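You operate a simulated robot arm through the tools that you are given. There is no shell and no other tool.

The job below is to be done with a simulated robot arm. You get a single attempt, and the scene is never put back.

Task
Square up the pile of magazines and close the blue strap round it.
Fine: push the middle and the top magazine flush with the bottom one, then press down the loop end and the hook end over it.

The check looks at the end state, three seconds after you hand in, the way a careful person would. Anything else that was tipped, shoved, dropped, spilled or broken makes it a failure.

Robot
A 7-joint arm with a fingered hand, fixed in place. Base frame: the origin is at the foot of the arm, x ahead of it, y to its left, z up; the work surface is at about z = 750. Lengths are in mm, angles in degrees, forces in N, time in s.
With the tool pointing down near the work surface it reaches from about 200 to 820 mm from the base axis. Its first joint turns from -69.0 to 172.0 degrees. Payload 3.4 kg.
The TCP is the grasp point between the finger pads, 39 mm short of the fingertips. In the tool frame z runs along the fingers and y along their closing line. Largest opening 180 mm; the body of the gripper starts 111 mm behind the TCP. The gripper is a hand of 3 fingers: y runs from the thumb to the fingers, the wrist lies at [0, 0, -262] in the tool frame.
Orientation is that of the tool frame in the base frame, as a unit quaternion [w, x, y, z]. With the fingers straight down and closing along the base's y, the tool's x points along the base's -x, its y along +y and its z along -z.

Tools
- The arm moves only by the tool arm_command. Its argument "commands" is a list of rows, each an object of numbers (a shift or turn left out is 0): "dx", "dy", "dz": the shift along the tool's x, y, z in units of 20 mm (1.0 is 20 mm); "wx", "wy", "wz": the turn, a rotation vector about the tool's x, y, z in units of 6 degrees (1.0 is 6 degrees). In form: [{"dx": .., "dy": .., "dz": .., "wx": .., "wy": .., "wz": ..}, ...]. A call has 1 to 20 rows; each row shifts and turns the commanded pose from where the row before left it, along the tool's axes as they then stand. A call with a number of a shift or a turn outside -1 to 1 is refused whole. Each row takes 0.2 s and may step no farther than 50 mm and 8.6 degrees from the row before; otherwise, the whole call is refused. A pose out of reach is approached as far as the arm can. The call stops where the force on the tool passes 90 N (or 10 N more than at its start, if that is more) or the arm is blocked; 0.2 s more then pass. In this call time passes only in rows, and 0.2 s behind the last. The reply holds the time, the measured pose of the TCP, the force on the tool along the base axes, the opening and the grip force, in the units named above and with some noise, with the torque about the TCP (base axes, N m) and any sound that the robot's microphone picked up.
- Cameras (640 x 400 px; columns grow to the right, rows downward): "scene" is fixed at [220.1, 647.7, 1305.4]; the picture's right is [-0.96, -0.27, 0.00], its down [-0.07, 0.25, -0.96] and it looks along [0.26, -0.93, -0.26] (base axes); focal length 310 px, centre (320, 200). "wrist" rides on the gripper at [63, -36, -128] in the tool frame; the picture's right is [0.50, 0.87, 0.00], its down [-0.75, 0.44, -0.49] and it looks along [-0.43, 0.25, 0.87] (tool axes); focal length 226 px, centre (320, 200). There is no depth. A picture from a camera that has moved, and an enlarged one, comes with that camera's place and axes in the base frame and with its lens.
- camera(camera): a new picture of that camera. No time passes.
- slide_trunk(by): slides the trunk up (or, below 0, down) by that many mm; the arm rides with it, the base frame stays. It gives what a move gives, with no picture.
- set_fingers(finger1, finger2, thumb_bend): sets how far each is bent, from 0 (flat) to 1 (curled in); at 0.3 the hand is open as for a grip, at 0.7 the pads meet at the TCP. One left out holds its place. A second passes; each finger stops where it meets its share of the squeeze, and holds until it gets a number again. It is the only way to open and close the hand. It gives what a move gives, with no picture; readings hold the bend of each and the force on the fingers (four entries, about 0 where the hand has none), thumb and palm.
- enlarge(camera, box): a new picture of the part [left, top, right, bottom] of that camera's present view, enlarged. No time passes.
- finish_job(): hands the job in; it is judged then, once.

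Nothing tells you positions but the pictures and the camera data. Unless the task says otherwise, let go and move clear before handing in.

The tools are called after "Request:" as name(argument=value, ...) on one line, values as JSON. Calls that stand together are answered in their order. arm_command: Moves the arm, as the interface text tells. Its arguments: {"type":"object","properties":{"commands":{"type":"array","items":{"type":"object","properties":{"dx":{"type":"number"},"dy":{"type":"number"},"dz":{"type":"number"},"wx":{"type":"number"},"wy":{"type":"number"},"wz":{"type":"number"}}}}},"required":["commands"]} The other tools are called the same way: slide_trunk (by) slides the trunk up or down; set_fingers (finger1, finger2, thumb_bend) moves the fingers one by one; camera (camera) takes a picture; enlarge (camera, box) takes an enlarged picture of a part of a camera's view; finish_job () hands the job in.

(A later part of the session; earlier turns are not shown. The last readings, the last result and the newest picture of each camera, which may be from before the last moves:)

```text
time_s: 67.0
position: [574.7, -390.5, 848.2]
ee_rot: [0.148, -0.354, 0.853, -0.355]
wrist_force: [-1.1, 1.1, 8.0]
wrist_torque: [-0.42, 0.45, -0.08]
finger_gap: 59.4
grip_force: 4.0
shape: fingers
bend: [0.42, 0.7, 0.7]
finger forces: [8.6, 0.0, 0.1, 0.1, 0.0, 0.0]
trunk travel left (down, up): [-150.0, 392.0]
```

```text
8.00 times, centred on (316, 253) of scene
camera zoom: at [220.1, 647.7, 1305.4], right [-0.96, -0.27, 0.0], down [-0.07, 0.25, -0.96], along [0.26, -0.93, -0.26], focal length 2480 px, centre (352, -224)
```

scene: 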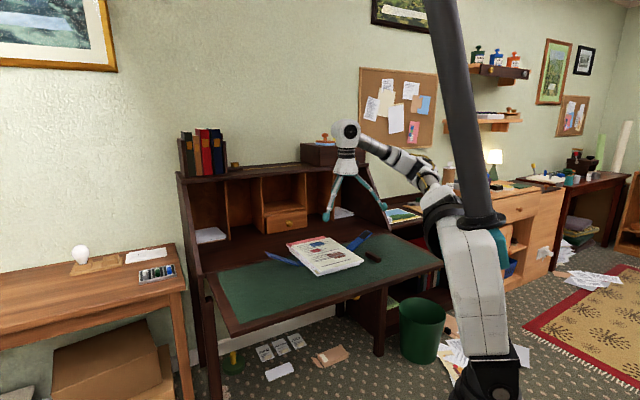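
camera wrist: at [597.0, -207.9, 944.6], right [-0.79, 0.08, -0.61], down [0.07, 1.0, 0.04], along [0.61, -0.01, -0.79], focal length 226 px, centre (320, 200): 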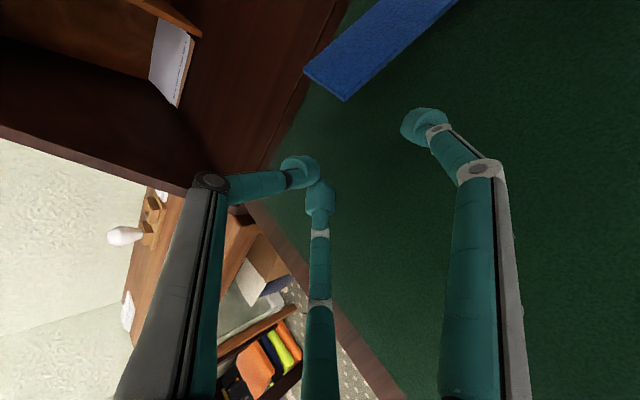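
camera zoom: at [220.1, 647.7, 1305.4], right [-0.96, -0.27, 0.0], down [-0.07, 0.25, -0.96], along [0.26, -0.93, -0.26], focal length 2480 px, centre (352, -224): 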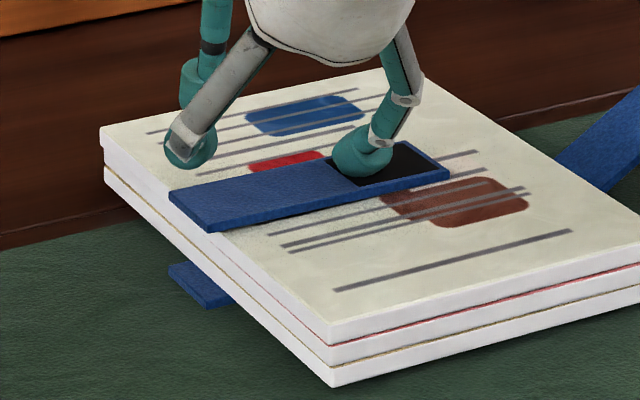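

Pressed at about 8 N. I'll lift straight up and see whether the flap stays down.

Request:
arm_command(commands=[{"dy": -0.25, "dz": -0.25}, {"dy": -0.5, "dz": -0.5}, {"dy": -0.7, "dz": -0.7}, {"dy": -0.7, "dz": -0.7}, {"dy": -0.7, "dz": -0.7}])

Request:
enlarge(camera="scene", box=[276, 228, 356, 278])

Request:
enlarge(camera="scene", box=[282, 238, 314, 258])

Request:
camera(camera="wrist")

```text
time_s: 68.2
position: [574.6, -391.0, 927.4]
ee_rot: [0.147, -0.354, 0.852, -0.355]
wrist_force: [0.3, -1.3, -0.9]
wrist_torque: [0.01, 0.05, -0.02]
finger_gap: 62.2
grip_force: 0.0
shape: fingers
bend: [0.4, 0.7, 0.7]
finger forces: [0.0, 0.0, 0.0, 0.0, 0.0, 0.1]
trunk travel left (down, up): [-150.0, 392.0]
```

```text
8.00 times, centred on (316, 253) of scene
camera zoom: at [220.1, 647.7, 1305.4], right [-0.96, -0.27, 0.0], down [-0.07, 0.25, -0.96], along [0.26, -0.93, -0.26], focal length 2480 px, centre (352, -224)
```

zoom: 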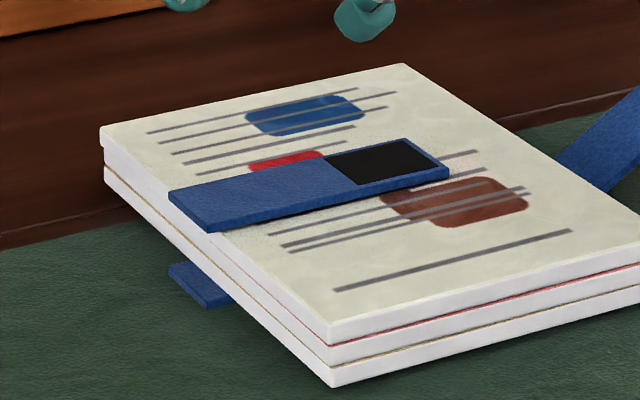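

```text
16.00 times, centred on (298, 248) of scene
camera zoom: at [220.1, 647.7, 1305.4], right [-0.96, -0.27, 0.0], down [-0.07, 0.25, -0.96], along [0.26, -0.93, -0.26], focal length 4959 px, centre (672, -568)
```

zoom: 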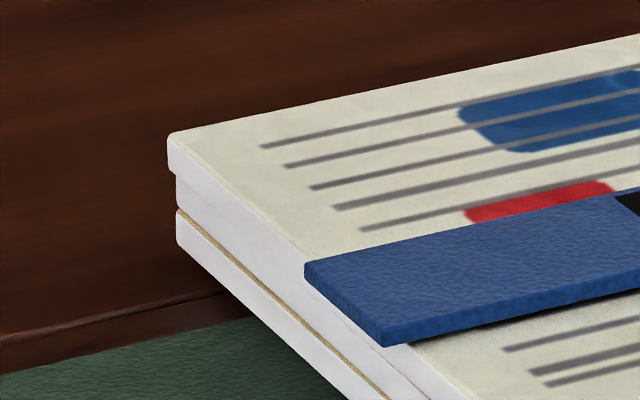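

```text
taken
camera wrist: at [484.0, -388.7, 1043.9], right [-0.79, 0.08, -0.61], down [0.07, 1.0, 0.04], along [0.61, -0.01, -0.79], focal length 226 px, centre (320, 200)
```

wrist: 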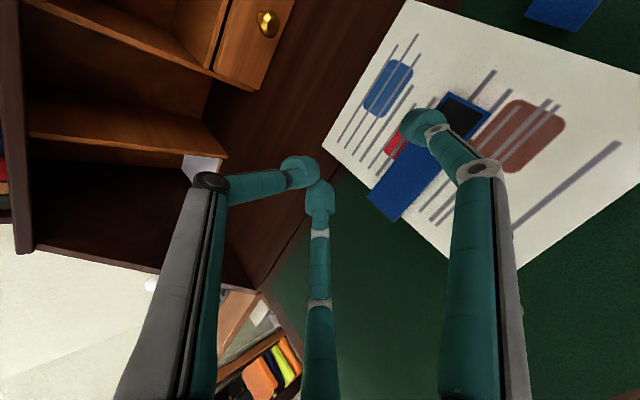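

The loop end stays flat on the pile. The hook flap is the mirror image, so finger 2 becomes the lifter. I'll rise, swap fingers and travel over to the hook side, twisting the hand so finger 2 hangs lowest.

Request:
set_fingers(finger1=0.7, finger2=0.4, thumb_bend=0.7)

Request:
arm_command(commands=[{"dy": -0.6, "dz": -0.6}, {"dy": -0.6, "dz": -0.6}, {"dx": 1, "dy": 0.12, "dz": -0.12}, {"dx": 1, "dy": 0.12, "dz": -0.12}, {"dx": 1, "dy": 0.12, "dz": -0.12}, {"dx": 1, "dy": 0.12, "dz": -0.12}, {"dx": 1, "dy": 0.12, "dz": -0.12}, {"dx": 1, "dy": 0.12, "dz": -0.12}, {"dx": 1, "dy": 0.12, "dz": -0.12}, {"dx": 1, "dy": 0.12, "dz": -0.12}, {"dx": 1, "dy": 0.12, "dz": -0.12}, {"dx": 1, "dy": 0.12, "dz": -0.12}, {"dx": 1, "dy": 0.12, "dz": -0.12}, {"dx": 1, "dy": 0.12, "dz": -0.12}])

Request:
camera(camera="wrist")

Request:
camera(camera="scene")

```text
time_s: 69.2
position: [574.4, -390.4, 928.6]
ee_rot: [0.148, -0.354, 0.853, -0.355]
wrist_force: [-0.5, 0.5, -0.1]
wrist_torque: [-0.02, -0.02, 0.01]
finger_gap: 0.0
grip_force: 0.1
shape: fingers
bend: [0.7, 0.4, 0.7]
finger forces: [0.0, 0.0, 0.0, 0.0, 0.0, 0.0]
trunk travel left (down, up): [-150.0, 392.0]
```

```text
time_s: 72.2
position: [374.9, -531.2, 963.2]
ee_rot: [0.147, -0.354, 0.853, -0.354]
wrist_force: [0.5, -0.1, 0.0]
wrist_torque: [-0.03, -0.01, 0.04]
finger_gap: 0.0
grip_force: 0.2
shape: fingers
bend: [0.7, 0.4, 0.7]
finger forces: [0.0, 0.1, 0.0, 0.0, 0.0, 0.0]
trunk travel left (down, up): [-150.0, 392.0]
```

```text
taken
camera wrist: at [285.3, -529.4, 1078.1], right [-0.79, 0.08, -0.61], down [0.07, 1.0, 0.04], along [0.62, -0.01, -0.79], focal length 226 px, centre (320, 200)
```

wrist: 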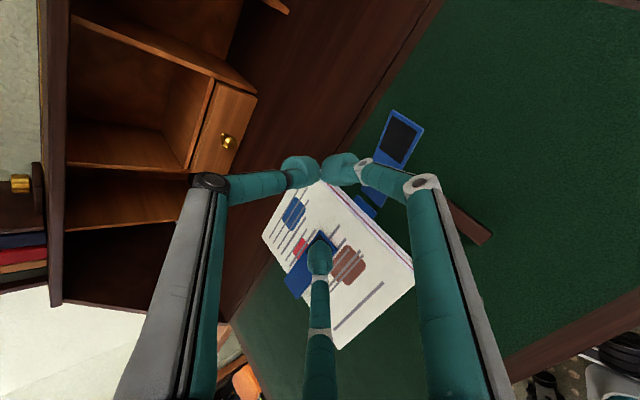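

```text
taken
```

scene: 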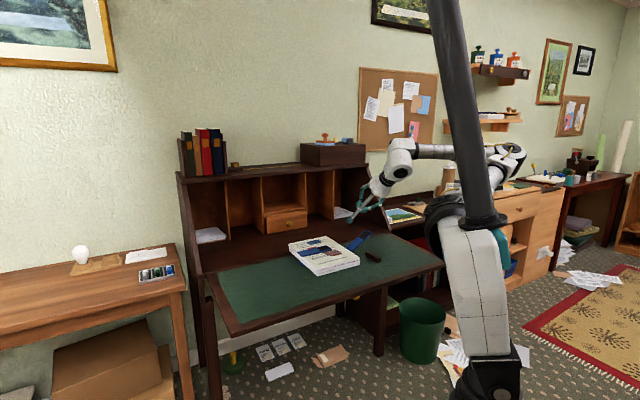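

Request:
arm_command(commands=[{"dx": 1, "dy": 0.11, "dz": -0.11}, {"dx": 1, "dy": 0.11, "dz": -0.11}, {"dx": 1, "dy": 0.11, "dz": -0.11}, {"dx": 1, "dy": 0.11, "dz": -0.11}, {"dx": 0.95, "dy": 0.11, "dz": -0.11}])

Request:
arm_command(commands=[{"wz": -1}, {"wz": -1}, {"wz": -1}, {"wz": -1}, {"wz": -1}])

Request:
camera(camera="wrist")

Request:
enlarge(camera="scene", box=[300, 180, 428, 260])

```text
time_s: 73.4
position: [293.7, -592.0, 961.7]
ee_rot: [0.147, -0.355, 0.852, -0.355]
wrist_force: [1.3, -0.3, -0.2]
wrist_torque: [-0.01, -0.05, 0.02]
finger_gap: 0.0
grip_force: 0.1
shape: fingers
bend: [0.7, 0.4, 0.7]
finger forces: [0.0, 0.1, 0.1, 0.1, 0.0, 0.0]
trunk travel left (down, up): [-150.0, 392.0]
```

```text
time_s: 74.6
position: [294.8, -591.4, 962.2]
ee_rot: [0.049, -0.563, 0.732, -0.381]
wrist_force: [-0.6, -0.3, 0.0]
wrist_torque: [-0.03, 0.0, 0.0]
finger_gap: 0.0
grip_force: 0.1
shape: fingers
bend: [0.7, 0.4, 0.7]
finger forces: [0.1, 0.0, 0.0, 0.0, 0.1, 0.0]
trunk travel left (down, up): [-150.0, 392.0]
```

```text
taken
camera wrist: at [236.9, -583.4, 1096.2], right [-0.86, -0.37, -0.35], down [-0.32, 0.93, -0.19], along [0.4, -0.05, -0.92], focal length 226 px, centre (320, 200)
```

wrist: 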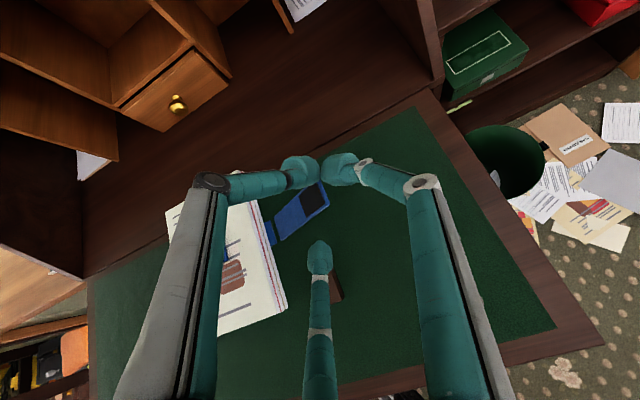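

```text
5.00 times, centred on (364, 220) of scene
camera zoom: at [220.1, 647.7, 1305.4], right [-0.96, -0.27, 0.0], down [-0.07, 0.25, -0.96], along [0.26, -0.93, -0.26], focal length 1550 px, centre (100, 100)
```

zoom: 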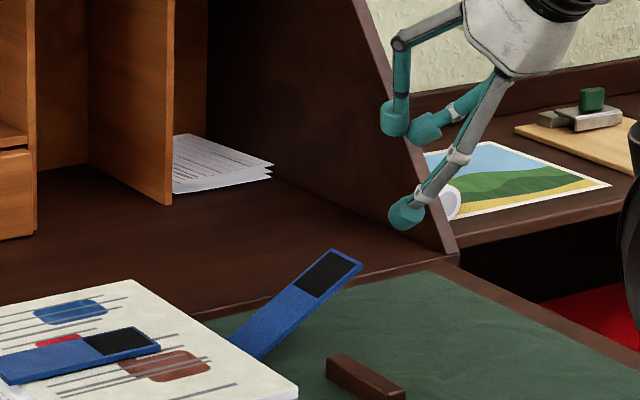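

The pose is reachable. I'll lower finger 2 beside the hook flap on its near side, clear of the brown block.

Request:
arm_command(commands=[{"dx": -0.393, "dy": 0.679, "dz": 0.785}, {"dx": -0.393, "dy": 0.679, "dz": 0.785}, {"dx": -0.393, "dy": 0.679, "dz": 0.785}, {"dx": -0.314, "dy": 0.543, "dz": 0.628}])

Request:
camera(camera="wrist")

Request:
enlarge(camera="scene", box=[316, 200, 412, 260])

```text
time_s: 75.6
position: [295.3, -592.2, 877.1]
ee_rot: [0.049, -0.563, 0.732, -0.381]
wrist_force: [-0.4, 0.2, 0.1]
wrist_torque: [0.02, 0.0, -0.03]
finger_gap: 0.2
grip_force: 0.1
shape: fingers
bend: [0.7, 0.4, 0.7]
finger forces: [0.0, 0.0, 0.0, 0.1, 0.1, 0.0]
trunk travel left (down, up): [-150.0, 392.0]
```

```text
taken
camera wrist: at [236.8, -584.5, 1011.5], right [-0.86, -0.36, -0.35], down [-0.32, 0.93, -0.19], along [0.4, -0.05, -0.92], focal length 226 px, centre (320, 200)
```

wrist: 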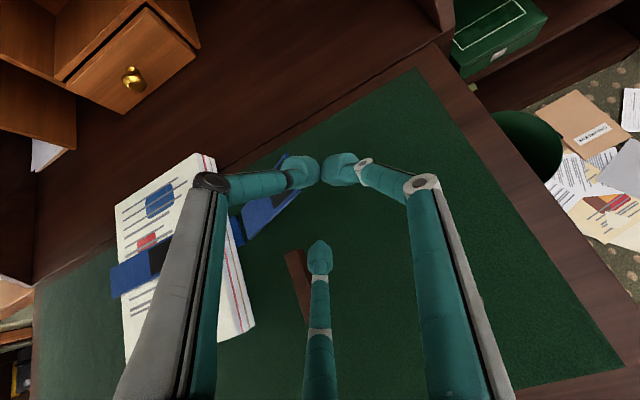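

```text
6.67 times, centred on (364, 230) of scene
camera zoom: at [220.1, 647.7, 1305.4], right [-0.96, -0.27, 0.0], down [-0.07, 0.25, -0.96], along [0.26, -0.93, -0.26], focal length 2066 px, centre (27, 0)
```

zoom: 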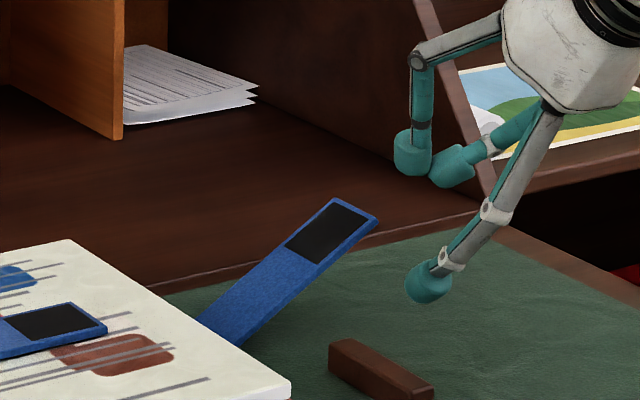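

Request:
arm_command(commands=[{"dx": -0.23, "dy": 0.4, "dz": 0.46}, {"dx": -0.23, "dy": 0.4, "dz": 0.46}])

Request:
enlarge(camera="scene", box=[316, 210, 412, 270])

Request:
enlarge(camera="wrist", box=[200, 120, 440, 270])

```text
time_s: 76.2
position: [295.3, -592.6, 850.9]
ee_rot: [0.05, -0.563, 0.732, -0.38]
wrist_force: [-0.3, -0.3, 0.4]
wrist_torque: [-0.01, 0.0, -0.03]
finger_gap: 0.0
grip_force: 0.0
shape: fingers
bend: [0.7, 0.4, 0.7]
finger forces: [0.0, 0.1, 0.0, 0.0, 0.0, 0.0]
trunk travel left (down, up): [-150.0, 392.0]
```

```text
6.67 times, centred on (364, 240) of scene
camera zoom: at [220.1, 647.7, 1305.4], right [-0.96, -0.27, 0.0], down [-0.07, 0.25, -0.96], along [0.26, -0.93, -0.26], focal length 2066 px, centre (27, -67)
```

zoom: 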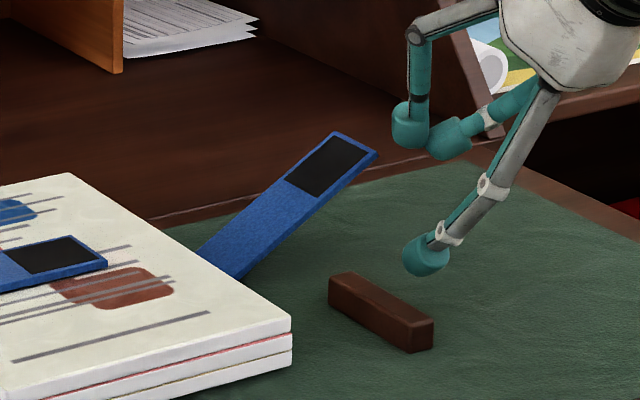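

```text
2.67 times, centred on (320, 195) of wrist
camera zoom: at [236.9, -583.9, 985.2], right [-0.86, -0.36, -0.35], down [-0.32, 0.93, -0.19], along [0.4, -0.05, -0.92], focal length 603 px, centre (320, 213)
```

zoom: 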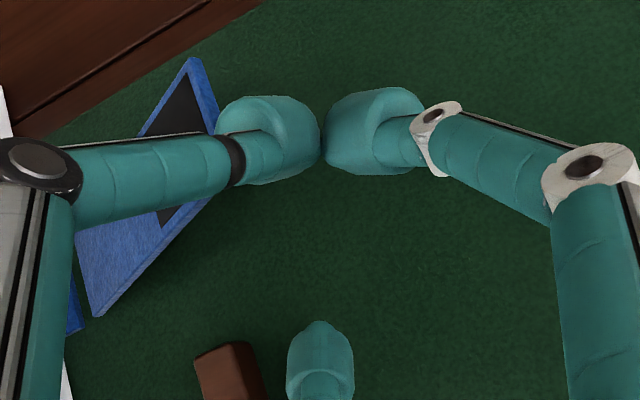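

Request:
arm_command(commands=[{"dx": 0.266, "dy": -0.459, "dz": 0.53}, {"dx": 0.266, "dy": -0.459, "dz": 0.53}, {"dx": 0.266, "dy": -0.459, "dz": 0.53}])

Request:
enlarge(camera="scene", box=[316, 210, 412, 270])

Request:
enlarge(camera="wrist", box=[200, 120, 440, 270])

```text
time_s: 77.0
position: [326.6, -623.4, 850.3]
ee_rot: [0.05, -0.563, 0.732, -0.38]
wrist_force: [0.0, -0.5, 0.2]
wrist_torque: [-0.02, 0.0, -0.03]
finger_gap: 0.0
grip_force: 0.0
shape: fingers
bend: [0.7, 0.4, 0.7]
finger forces: [0.0, 0.1, 0.0, 0.1, 0.1, 0.0]
trunk travel left (down, up): [-150.0, 392.0]
```

```text
6.67 times, centred on (364, 240) of scene
camera zoom: at [220.1, 647.7, 1305.4], right [-0.96, -0.27, 0.0], down [-0.07, 0.25, -0.96], along [0.26, -0.93, -0.26], focal length 2066 px, centre (27, -67)
```

zoom: 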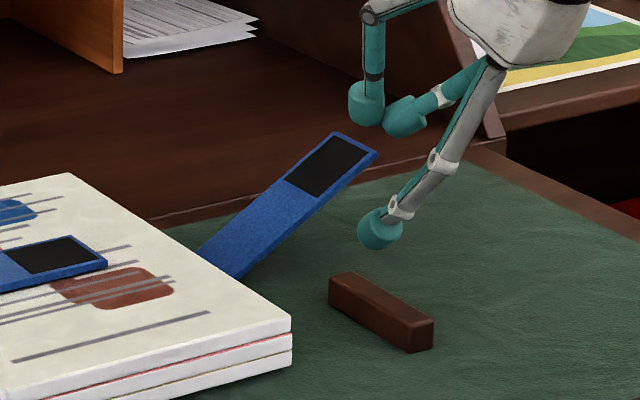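

```text
2.67 times, centred on (320, 195) of wrist
camera zoom: at [268.7, -615.5, 985.6], right [-0.86, -0.36, -0.35], down [-0.32, 0.93, -0.19], along [0.4, -0.05, -0.92], focal length 603 px, centre (320, 213)
```

zoom: 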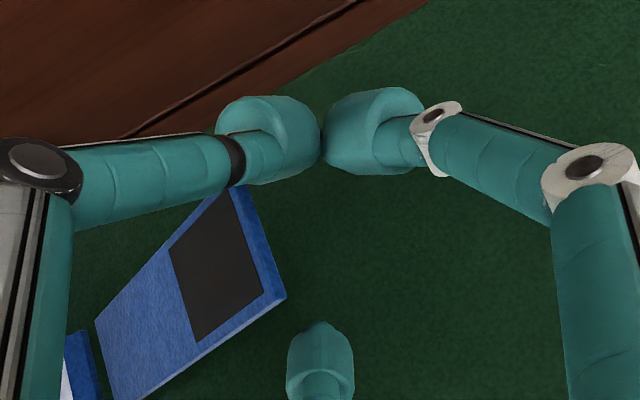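

Request:
arm_command(commands=[{"dx": 0.195, "dy": -0.337, "dz": 0.389}, {"dx": 0.195, "dy": -0.337, "dz": 0.389}])

Request:
enlarge(camera="scene", box=[332, 215, 396, 255])

Request:
enlarge(camera="wrist", box=[200, 150, 440, 300])

```text
time_s: 77.6
position: [343.3, -639.4, 851.9]
ee_rot: [0.05, -0.562, 0.732, -0.381]
wrist_force: [0.4, -0.2, 0.3]
wrist_torque: [-0.02, 0.01, 0.0]
finger_gap: 0.0
grip_force: 0.2
shape: fingers
bend: [0.7, 0.4, 0.7]
finger forces: [0.1, 0.0, 0.0, 0.0, 0.0, 0.0]
trunk travel left (down, up): [-150.0, 392.0]
```

```text
10.00 times, centred on (364, 235) of scene
camera zoom: at [220.1, 647.7, 1305.4], right [-0.96, -0.27, 0.0], down [-0.07, 0.25, -0.96], along [0.26, -0.93, -0.26], focal length 3099 px, centre (-120, -150)
```

zoom: 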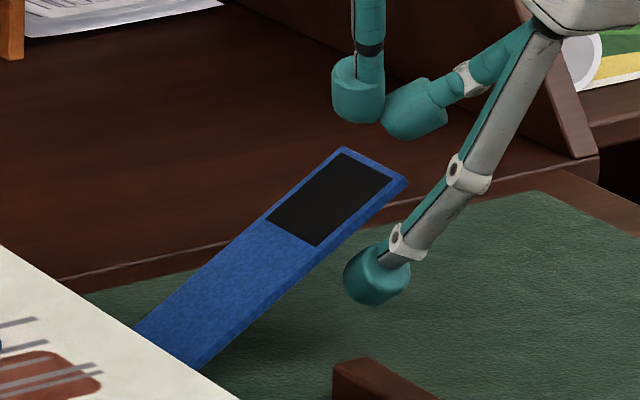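

```text
2.67 times, centred on (320, 225) of wrist
camera zoom: at [284.1, -631.2, 986.0], right [-0.86, -0.36, -0.35], down [-0.32, 0.93, -0.19], along [0.4, -0.05, -0.92], focal length 603 px, centre (320, 133)
```

zoom: 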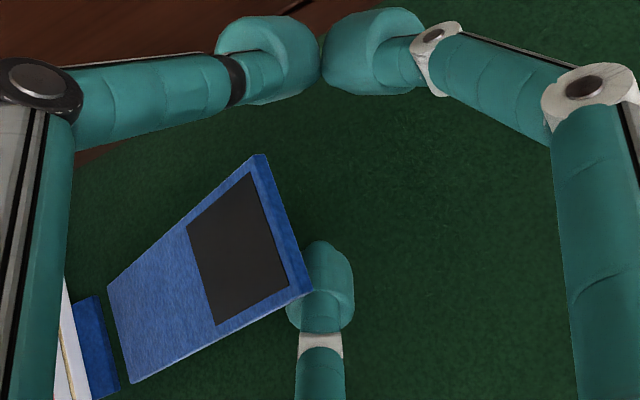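

Request:
arm_command(commands=[{"dx": -0.3, "dy": -0.175}, {"dx": -0.3, "dy": -0.175}, {"dx": 0.142, "dy": -0.245, "dz": 0.283}])

Request:
enlarge(camera="scene", box=[332, 215, 396, 255])

Request:
enlarge(camera="wrist", box=[200, 150, 440, 300])

```text
time_s: 78.4
position: [359.0, -634.8, 850.6]
ee_rot: [0.05, -0.563, 0.732, -0.38]
wrist_force: [-0.3, -0.2, 0.0]
wrist_torque: [-0.02, 0.02, 0.03]
finger_gap: 0.2
grip_force: 0.1
shape: fingers
bend: [0.7, 0.4, 0.7]
finger forces: [0.0, 0.0, 0.0, 0.0, 0.0, 0.0]
trunk travel left (down, up): [-150.0, 392.0]
```

```text
10.00 times, centred on (364, 235) of scene
camera zoom: at [220.1, 647.7, 1305.4], right [-0.96, -0.27, 0.0], down [-0.07, 0.25, -0.96], along [0.26, -0.93, -0.26], focal length 3099 px, centre (-120, -150)
```

zoom: 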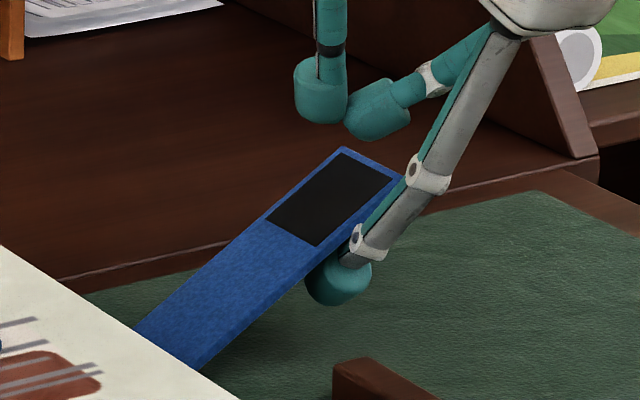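

```text
2.67 times, centred on (320, 225) of wrist
camera zoom: at [300.4, -627.4, 985.6], right [-0.86, -0.36, -0.35], down [-0.32, 0.93, -0.19], along [0.4, -0.05, -0.92], focal length 603 px, centre (320, 133)
```

zoom: 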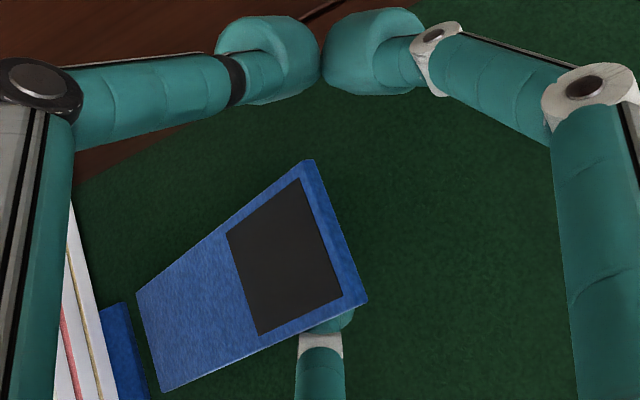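

The knob is under the hook flap. I'll lift it along the mirrored arc.

Request:
arm_command(commands=[{"dx": 0.142, "dy": -0.245, "dz": -0.283}, {"dx": 0.069, "dy": -0.344, "dz": -0.333}, {"dx": 0.069, "dy": -0.344, "dz": -0.333}, {"dx": -0.018, "dy": -0.335, "dz": -0.281}, {"dx": -0.018, "dy": -0.335, "dz": -0.281}])

Request:
enlarge(camera="scene", box=[316, 205, 412, 265])

Request:
enlarge(camera="wrist", box=[200, 150, 440, 300])

```text
time_s: 79.6
position: [366.0, -626.2, 894.9]
ee_rot: [0.05, -0.562, 0.733, -0.38]
wrist_force: [-0.5, -0.3, -0.1]
wrist_torque: [-0.02, 0.0, -0.01]
finger_gap: 0.1
grip_force: 0.1
shape: fingers
bend: [0.7, 0.4, 0.7]
finger forces: [0.0, 0.1, 0.1, 0.0, 0.1, 0.1]
trunk travel left (down, up): [-150.0, 392.0]
```

```text
6.67 times, centred on (364, 235) of scene
camera zoom: at [220.1, 647.7, 1305.4], right [-0.96, -0.27, 0.0], down [-0.07, 0.25, -0.96], along [0.26, -0.93, -0.26], focal length 2066 px, centre (27, -33)
```

zoom: 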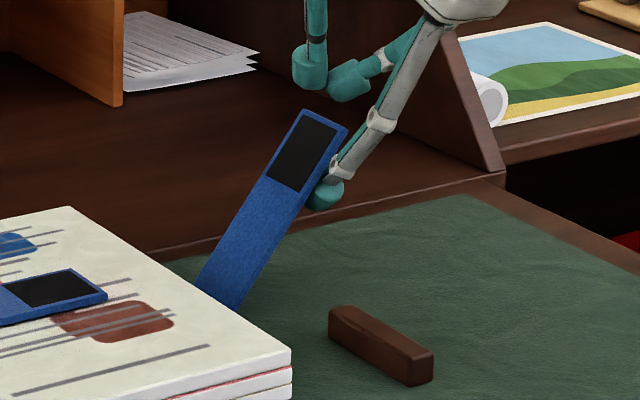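

```text
2.67 times, centred on (320, 225) of wrist
camera zoom: at [307.6, -618.0, 1029.4], right [-0.86, -0.36, -0.35], down [-0.32, 0.93, -0.19], along [0.4, -0.05, -0.92], focal length 603 px, centre (320, 133)
```

zoom: 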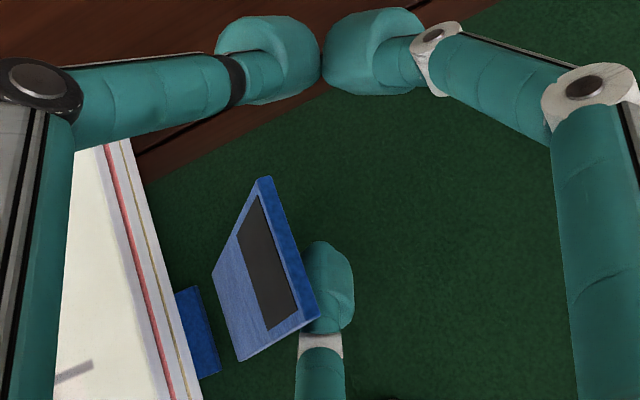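

Request:
arm_command(commands=[{"dx": -0.087, "dy": -0.344, "dz": -0.255}, {"dx": -0.087, "dy": -0.344, "dz": -0.255}, {"dx": -0.155, "dy": -0.345, "dz": -0.221}, {"dx": -0.155, "dy": -0.345, "dz": -0.221}, {"dx": -0.216, "dy": -0.331, "dz": -0.178}, {"dx": -0.216, "dy": -0.331, "dz": -0.178}])

Request:
enlarge(camera="scene", box=[306, 195, 402, 255])

Request:
enlarge(camera="wrist", box=[200, 150, 440, 300])

```text
time_s: 81.0
position: [393.2, -600.1, 932.0]
ee_rot: [0.05, -0.563, 0.733, -0.38]
wrist_force: [0.5, 0.3, -0.9]
wrist_torque: [0.0, -0.01, 0.0]
finger_gap: 0.0
grip_force: 0.0
shape: fingers
bend: [0.7, 0.4, 0.7]
finger forces: [0.0, 0.0, 0.0, 0.1, 0.0, 0.0]
trunk travel left (down, up): [-150.0, 392.0]
```

```text
6.67 times, centred on (354, 225) of scene
camera zoom: at [220.1, 647.7, 1305.4], right [-0.96, -0.27, 0.0], down [-0.07, 0.25, -0.96], along [0.26, -0.93, -0.26], focal length 2066 px, centre (93, 33)
```

zoom: 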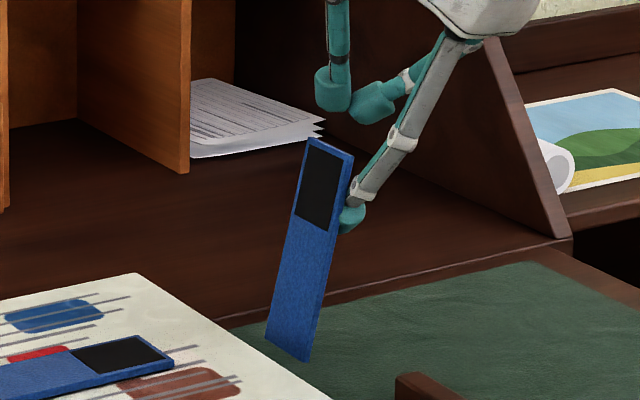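

```text
2.67 times, centred on (320, 225) of wrist
camera zoom: at [333.4, -592.5, 1065.6], right [-0.86, -0.36, -0.35], down [-0.32, 0.93, -0.19], along [0.4, -0.05, -0.92], focal length 603 px, centre (320, 133)
```

zoom: 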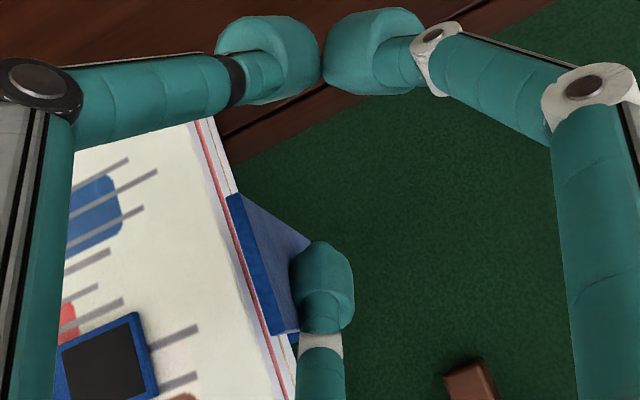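

Request:
arm_command(commands=[{"dx": -0.278, "dy": -0.314, "dz": -0.133}, {"dx": -0.278, "dy": -0.314, "dz": -0.133}, {"dx": -0.324, "dy": -0.283, "dz": -0.083}, {"dx": -0.324, "dy": -0.283, "dz": -0.083}, {"dx": -0.36, "dy": -0.243, "dz": -0.03}, {"dx": -0.36, "dy": -0.243, "dz": -0.03}])

Request:
enlarge(camera="scene", box=[296, 195, 392, 255])

Request:
enlarge(camera="wrist", box=[180, 150, 420, 300])

```text
time_s: 82.4
position: [427.7, -564.6, 945.0]
ee_rot: [0.049, -0.563, 0.732, -0.38]
wrist_force: [-0.1, -0.6, 0.3]
wrist_torque: [0.0, -0.03, 0.0]
finger_gap: 0.0
grip_force: 0.1
shape: fingers
bend: [0.7, 0.4, 0.7]
finger forces: [0.0, 0.1, 0.0, 0.0, 0.0, 0.0]
trunk travel left (down, up): [-150.0, 392.0]
```

```text
6.67 times, centred on (344, 225) of scene
camera zoom: at [220.1, 647.7, 1305.4], right [-0.96, -0.27, 0.0], down [-0.07, 0.25, -0.96], along [0.26, -0.93, -0.26], focal length 2066 px, centre (160, 33)
```

zoom: 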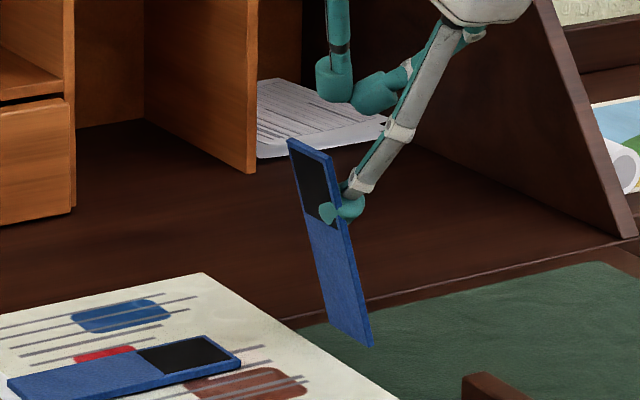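

```text
2.67 times, centred on (300, 225) of wrist
camera zoom: at [369.3, -557.2, 1079.3], right [-0.86, -0.36, -0.35], down [-0.32, 0.93, -0.19], along [0.4, -0.05, -0.92], focal length 603 px, centre (373, 133)
```

zoom: 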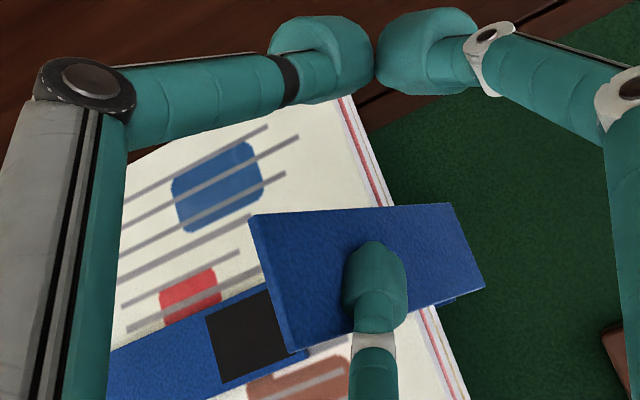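

The hook flap is past vertical too. I'll guide it down over the loop end.

Request:
arm_command(commands=[{"dx": -0.392, "dy": -0.196, "dz": 0.027}, {"dx": -0.392, "dy": -0.196, "dz": 0.027}, {"dx": -0.405, "dy": -0.144, "dz": 0.078}, {"dx": -0.405, "dy": -0.144, "dz": 0.078}, {"dx": -0.409, "dy": -0.087, "dz": 0.129}, {"dx": -0.409, "dy": -0.087, "dz": 0.129}])

Request:
enlarge(camera="scene", box=[286, 205, 382, 265])

Request:
enlarge(camera="wrist", box=[180, 150, 420, 300])

```text
time_s: 83.8
position: [464.3, -529.6, 932.7]
ee_rot: [0.05, -0.563, 0.732, -0.38]
wrist_force: [0.4, 0.3, 0.5]
wrist_torque: [0.02, 0.0, -0.01]
finger_gap: 0.0
grip_force: 0.0
shape: fingers
bend: [0.7, 0.4, 0.7]
finger forces: [0.1, 0.1, 0.1, 0.0, 0.1, 0.0]
trunk travel left (down, up): [-150.0, 392.0]
```

```text
6.67 times, centred on (334, 235) of scene
camera zoom: at [220.1, 647.7, 1305.4], right [-0.96, -0.27, 0.0], down [-0.07, 0.25, -0.96], along [0.26, -0.93, -0.26], focal length 2066 px, centre (227, -33)
```

zoom: 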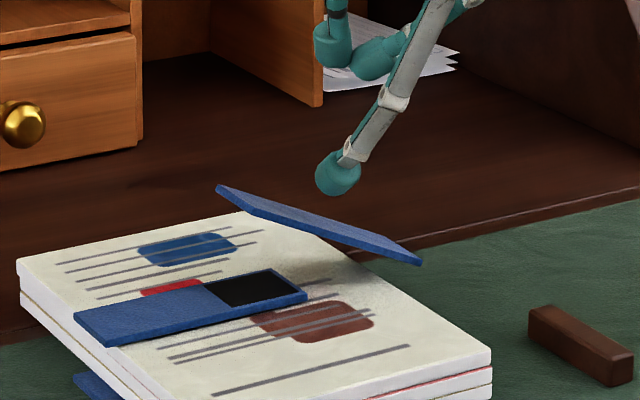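

```text
2.67 times, centred on (300, 225) of wrist
camera zoom: at [404.7, -521.7, 1066.0], right [-0.86, -0.36, -0.35], down [-0.32, 0.93, -0.19], along [0.4, -0.05, -0.92], focal length 603 px, centre (373, 133)
```

zoom: 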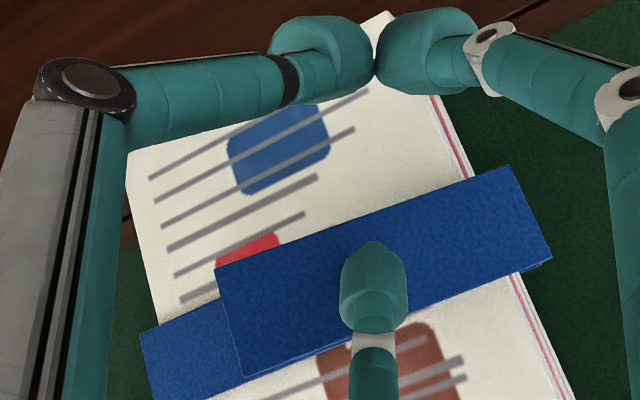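

Request:
arm_command(commands=[{"dx": -0.547, "dy": -0.428, "dz": 0.01}, {"dx": -0.547, "dy": -0.428, "dz": 0.01}, {"dx": -0.547, "dy": -0.428, "dz": 0.01}, {"dx": -0.547, "dy": -0.428, "dz": 0.01}])

Request:
enlarge(camera="scene", box=[276, 205, 372, 265])

Request:
enlarge(camera="wrist", box=[180, 150, 420, 300])

```text
time_s: 84.8
position: [506.7, -495.2, 936.9]
ee_rot: [0.051, -0.563, 0.732, -0.38]
wrist_force: [0.1, 0.1, 0.8]
wrist_torque: [-0.01, -0.01, 0.02]
finger_gap: 0.0
grip_force: 0.0
shape: fingers
bend: [0.7, 0.4, 0.7]
finger forces: [0.1, 0.0, 0.1, 0.1, 0.0, 0.0]
trunk travel left (down, up): [-150.0, 392.0]
```

```text
6.67 times, centred on (324, 235) of scene
camera zoom: at [220.1, 647.7, 1305.4], right [-0.96, -0.27, 0.0], down [-0.07, 0.25, -0.96], along [0.26, -0.93, -0.26], focal length 2066 px, centre (293, -33)
```

zoom: 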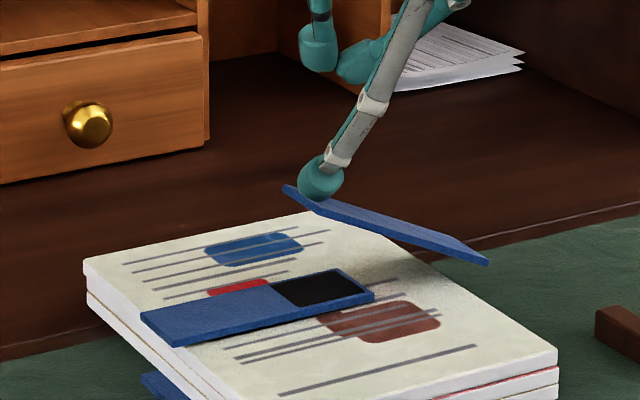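

```text
2.67 times, centred on (300, 225) of wrist
camera zoom: at [447.7, -487.3, 1070.8], right [-0.86, -0.36, -0.35], down [-0.32, 0.93, -0.19], along [0.4, -0.05, -0.92], focal length 603 px, centre (373, 133)
```

zoom: 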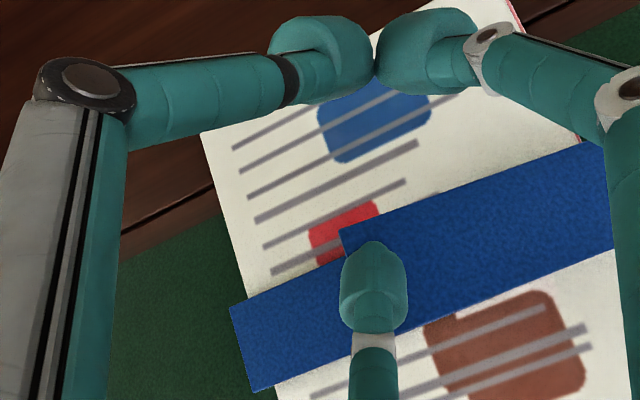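

Request:
arm_command(commands=[{"dx": -0.177, "dy": 0.306, "dz": 0.354}, {"dx": -0.177, "dy": 0.306, "dz": 0.354}, {"dx": -0.177, "dy": 0.306, "dz": 0.354}, {"dx": -0.177, "dy": 0.306, "dz": 0.354}])

Request:
enlarge(camera="scene", box=[276, 215, 372, 275])

Request:
enlarge(camera="wrist", box=[180, 150, 420, 300])

```text
time_s: 85.8
position: [506.3, -495.4, 897.9]
ee_rot: [0.051, -0.563, 0.732, -0.381]
wrist_force: [0.1, -0.1, 0.1]
wrist_torque: [0.01, 0.03, 0.01]
finger_gap: 0.0
grip_force: 0.0
shape: fingers
bend: [0.7, 0.4, 0.7]
finger forces: [0.1, 0.1, 0.1, 0.0, 0.0, 0.0]
trunk travel left (down, up): [-150.0, 392.0]
```

```text
6.67 times, centred on (324, 245) of scene
camera zoom: at [220.1, 647.7, 1305.4], right [-0.96, -0.27, 0.0], down [-0.07, 0.25, -0.96], along [0.26, -0.93, -0.26], focal length 2066 px, centre (293, -100)
```

zoom: 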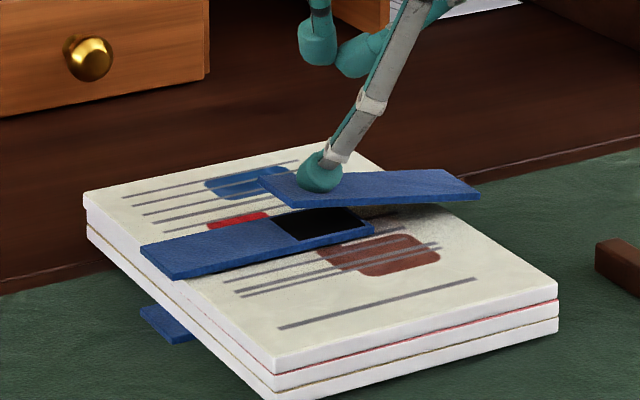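

```text
2.67 times, centred on (300, 225) of wrist
camera zoom: at [447.7, -487.2, 1031.6], right [-0.86, -0.37, -0.35], down [-0.32, 0.93, -0.19], along [0.4, -0.05, -0.92], focal length 603 px, centre (373, 133)
```

zoom: 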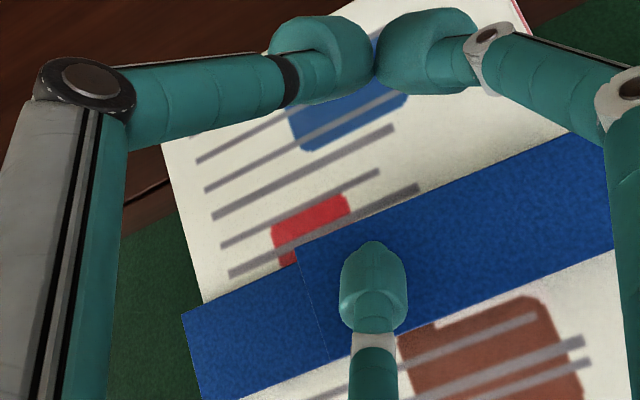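

Request:
arm_command(commands=[{"dx": -0.142, "dy": 0.245, "dz": 0.283}, {"dx": -0.071, "dy": 0.122, "dz": 0.141}])

Request:
enlarge(camera="scene", box=[276, 215, 372, 275])

```text
time_s: 86.4
position: [506.1, -495.0, 884.7]
ee_rot: [0.05, -0.563, 0.732, -0.381]
wrist_force: [0.0, 0.2, -0.4]
wrist_torque: [0.0, 0.05, -0.03]
finger_gap: 0.0
grip_force: 0.3
shape: fingers
bend: [0.7, 0.4, 0.7]
finger forces: [0.1, 0.0, 0.0, 0.1, 0.1, 0.0]
trunk travel left (down, up): [-150.0, 392.0]
```

```text
6.67 times, centred on (324, 245) of scene
camera zoom: at [220.1, 647.7, 1305.4], right [-0.96, -0.27, 0.0], down [-0.07, 0.25, -0.96], along [0.26, -0.93, -0.26], focal length 2066 px, centre (293, -100)
```

zoom: 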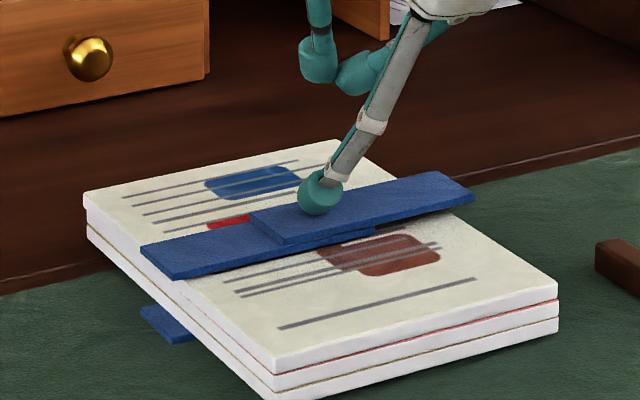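

Request:
arm_command(commands=[{"dx": -0.035, "dy": 0.061, "dz": 0.071}, {"dx": -0.035, "dy": 0.061, "dz": 0.071}, {"dx": -0.035, "dy": 0.061, "dz": 0.071}])

Request:
enlarge(camera="scene", box=[284, 225, 364, 275])

```text
time_s: 87.2
position: [506.9, -494.0, 879.0]
ee_rot: [0.05, -0.563, 0.732, -0.381]
wrist_force: [0.3, 0.5, 1.5]
wrist_torque: [0.06, 0.02, 0.0]
finger_gap: 0.0
grip_force: 0.6
shape: fingers
bend: [0.7, 0.4, 0.7]
finger forces: [0.0, 1.2, 0.0, 0.0, 0.0, 0.1]
trunk travel left (down, up): [-150.0, 392.0]
```

```text
8.00 times, centred on (324, 250) of scene
camera zoom: at [220.1, 647.7, 1305.4], right [-0.96, -0.27, 0.0], down [-0.07, 0.25, -0.96], along [0.26, -0.93, -0.26], focal length 2480 px, centre (288, -200)
```

zoom: 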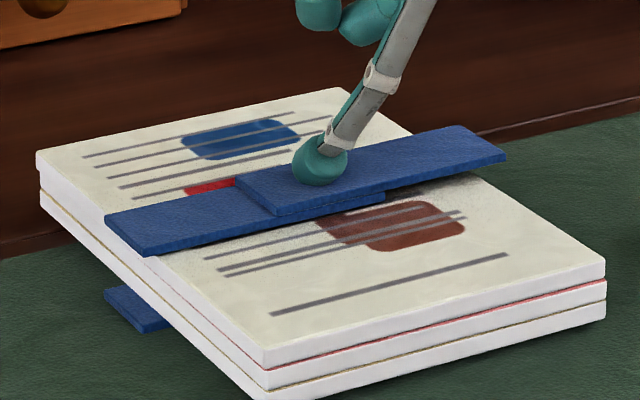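

Contact is made. I'll press the hook onto the loop more firmly.

Request:
arm_command(commands=[{"dx": -0.035, "dy": 0.061, "dz": 0.071}, {"dx": -0.035, "dy": 0.061, "dz": 0.071}, {"dx": -0.035, "dy": 0.061, "dz": 0.071}])

Request:
enlarge(camera="scene", box=[284, 225, 364, 275])

```text
time_s: 88.0
position: [506.7, -494.8, 873.7]
ee_rot: [0.051, -0.562, 0.732, -0.382]
wrist_force: [-1.4, 1.2, 8.0]
wrist_torque: [0.35, -0.06, 0.1]
finger_gap: 0.0
grip_force: 4.0
shape: fingers
bend: [0.7, 0.43, 0.7]
finger forces: [0.1, 7.5, 0.1, 0.0, 0.0, 0.0]
trunk travel left (down, up): [-150.0, 392.0]
```

```text
8.00 times, centred on (324, 250) of scene
camera zoom: at [220.1, 647.7, 1305.4], right [-0.96, -0.27, 0.0], down [-0.07, 0.25, -0.96], along [0.26, -0.93, -0.26], focal length 2480 px, centre (288, -200)
```

zoom: 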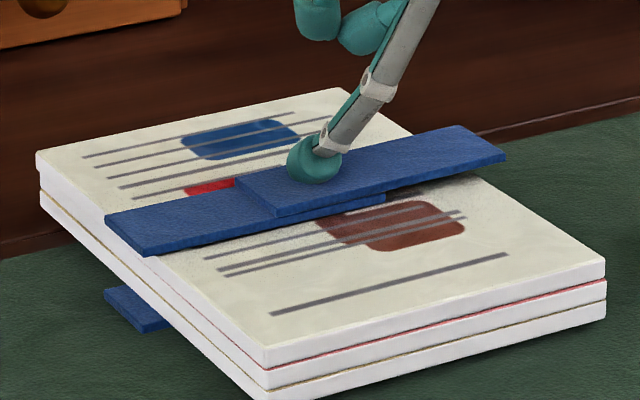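

Request:
arm_command(commands=[{"dx": 0.142, "dy": -0.245, "dz": -0.283}, {"dx": 0.266, "dy": -0.459, "dz": -0.53}, {"dx": 0.354, "dy": -0.612, "dz": -0.707}, {"dx": 0.354, "dy": -0.612, "dz": -0.707}, {"dx": 0.354, "dy": -0.612, "dz": -0.707}])

Request:
enlarge(camera="scene", box=[284, 225, 364, 275])

Request:
enlarge(camera="scene", box=[300, 235, 340, 260])

Request:
camera(camera="wrist")

```text
time_s: 89.2
position: [504.3, -494.4, 956.3]
ee_rot: [0.051, -0.563, 0.732, -0.381]
wrist_force: [0.0, 0.1, -0.9]
wrist_torque: [0.02, 0.01, -0.01]
finger_gap: 0.0
grip_force: 0.1
shape: fingers
bend: [0.7, 0.4, 0.7]
finger forces: [0.1, 0.0, 0.0, 0.1, 0.1, 0.0]
trunk travel left (down, up): [-150.0, 392.0]
```

```text
8.00 times, centred on (324, 250) of scene
camera zoom: at [220.1, 647.7, 1305.4], right [-0.96, -0.27, 0.0], down [-0.07, 0.25, -0.96], along [0.26, -0.93, -0.26], focal length 2480 px, centre (288, -200)
```

zoom: 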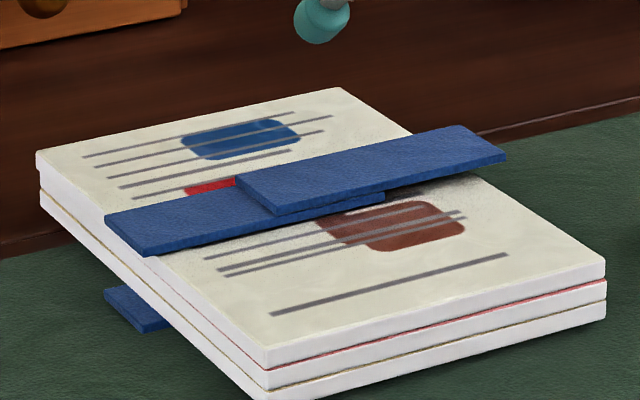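

```text
16.00 times, centred on (320, 248) of scene
camera zoom: at [220.1, 647.7, 1305.4], right [-0.96, -0.27, 0.0], down [-0.07, 0.25, -0.96], along [0.26, -0.93, -0.26], focal length 4959 px, centre (320, -560)
```

zoom: 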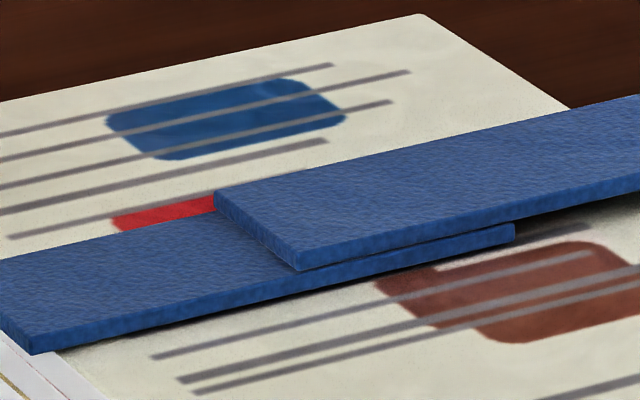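

```text
taken
camera wrist: at [446.8, -486.8, 1091.0], right [-0.86, -0.36, -0.35], down [-0.32, 0.93, -0.19], along [0.4, -0.05, -0.92], focal length 226 px, centre (320, 200)
```

wrist: 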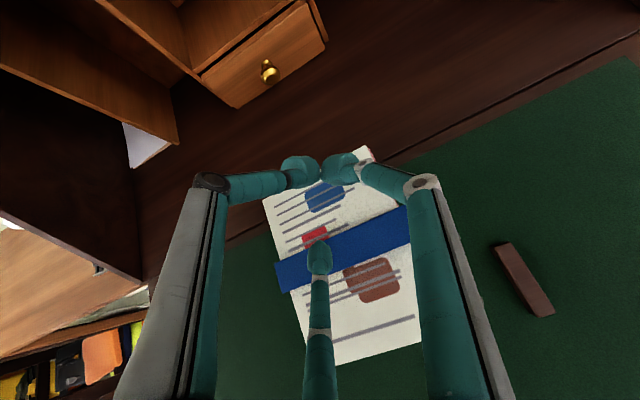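

The hook end rests over the loop end and stays there. I'll bring the hand upright and close the fingers so I can press the overlap squarely from above.

Request:
arm_command(commands=[{"wz": 1}, {"wz": 1}, {"wz": 1}, {"wz": 1}, {"wz": 1}, {"wx": -0.9375}, {"wx": -0.9375}, {"wx": -0.9375}, {"wx": -0.9375}, {"wx": -0.9375}, {"wx": -0.9375}, {"wx": -0.9375}, {"wx": -0.9375}])

Request:
set_fingers(finger1=0.7, finger2=0.7, thumb_bend=0.7)

Request:
camera(camera="wrist")

```text
time_s: 92.0
position: [506.0, -496.0, 955.9]
ee_rot: [0.0, -0.382, 0.924, 0.0]
wrist_force: [-0.7, 0.7, -0.3]
wrist_torque: [0.01, 0.0, 0.01]
finger_gap: 0.1
grip_force: 0.1
shape: fingers
bend: [0.7, 0.4, 0.7]
finger forces: [0.0, 0.1, 0.0, 0.0, 0.0, 0.1]
trunk travel left (down, up): [-150.0, 392.0]
```

```text
time_s: 93.0
position: [506.2, -494.6, 955.2]
ee_rot: [0.0, -0.384, 0.924, -0.002]
wrist_force: [-0.9, -1.0, -0.1]
wrist_torque: [-0.01, 0.0, 0.01]
finger_gap: 0.2
grip_force: 0.0
shape: fingers
bend: [0.7, 0.7, 0.7]
finger forces: [0.0, 0.0, 0.1, 0.1, 0.0, 0.0]
trunk travel left (down, up): [-150.0, 392.0]
```

```text
taken
camera wrist: at [487.4, -563.9, 1084.1], right [-0.97, 0.26, 0.0], down [0.22, 0.84, 0.49], along [0.13, 0.47, -0.87], focal length 226 px, centre (320, 200)
```

wrist: 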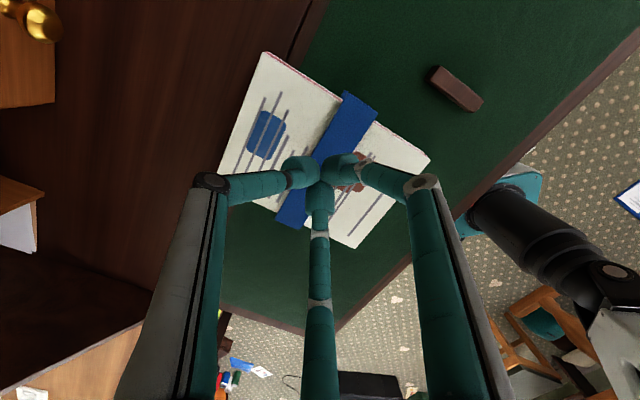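

Request:
arm_command(commands=[{"dx": -0.55, "dy": 0.31}, {"dx": -0.55, "dy": 0.31}, {"dx": -0.55, "dy": 0.31}, {"dx": -0.55, "dy": 0.31}, {"dz": 1}, {"dz": 1}, {"dz": 1}, {"dz": 1}, {"dz": 0.8}])

Request:
enlarge(camera="scene", box=[276, 215, 372, 275])

```text
time_s: 95.0
position: [520.8, -446.4, 858.8]
ee_rot: [-0.001, -0.384, 0.923, -0.002]
wrist_force: [0.0, -0.3, 1.3]
wrist_torque: [-0.01, 0.01, 0.01]
finger_gap: 0.0
grip_force: 0.1
shape: fingers
bend: [0.7, 0.7, 0.7]
finger forces: [0.0, 0.0, 0.1, 0.0, 0.1, 0.0]
trunk travel left (down, up): [-150.0, 392.0]
```

```text
6.67 times, centred on (324, 245) of scene
camera zoom: at [220.1, 647.7, 1305.4], right [-0.96, -0.27, 0.0], down [-0.07, 0.25, -0.96], along [0.26, -0.93, -0.26], focal length 2066 px, centre (293, -100)
```

zoom: 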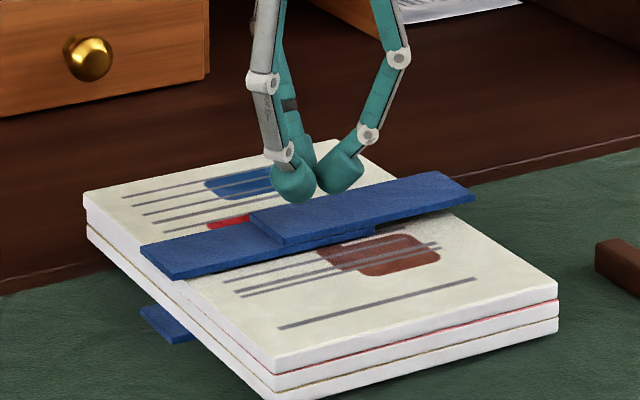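

Request:
arm_command(commands=[{"dz": 0.3}, {"dz": 0.3}, {"dz": 0.2}])

Request:
arm_command(commands=[{"dz": 0.1}, {"dz": 0.1}])

Request:
enlarge(camera="scene", box=[276, 215, 372, 275])

```text
time_s: 95.8
position: [519.4, -446.9, 844.6]
ee_rot: [0.0, -0.384, 0.923, -0.002]
wrist_force: [0.4, 0.0, 0.3]
wrist_torque: [0.0, -0.01, -0.02]
finger_gap: 0.1
grip_force: 0.0
shape: fingers
bend: [0.7, 0.7, 0.7]
finger forces: [0.1, 0.1, 0.0, 0.0, 0.0, 0.0]
trunk travel left (down, up): [-150.0, 392.0]
```

```text
time_s: 96.4
position: [519.4, -445.7, 840.3]
ee_rot: [-0.001, -0.384, 0.923, -0.002]
wrist_force: [0.0, 0.6, -0.1]
wrist_torque: [0.02, 0.04, 0.05]
finger_gap: 0.1
grip_force: 0.1
shape: fingers
bend: [0.7, 0.7, 0.7]
finger forces: [0.0, 0.0, 0.1, 0.1, 0.0, 0.0]
trunk travel left (down, up): [-150.0, 392.0]
```

```text
6.67 times, centred on (324, 245) of scene
camera zoom: at [220.1, 647.7, 1305.4], right [-0.96, -0.27, 0.0], down [-0.07, 0.25, -0.96], along [0.26, -0.93, -0.26], focal length 2066 px, centre (293, -100)
```

zoom: 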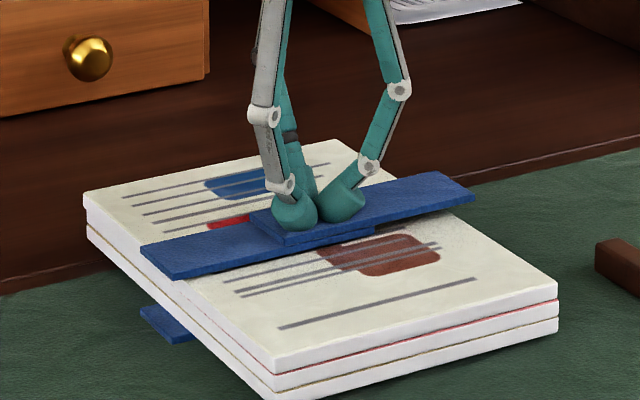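

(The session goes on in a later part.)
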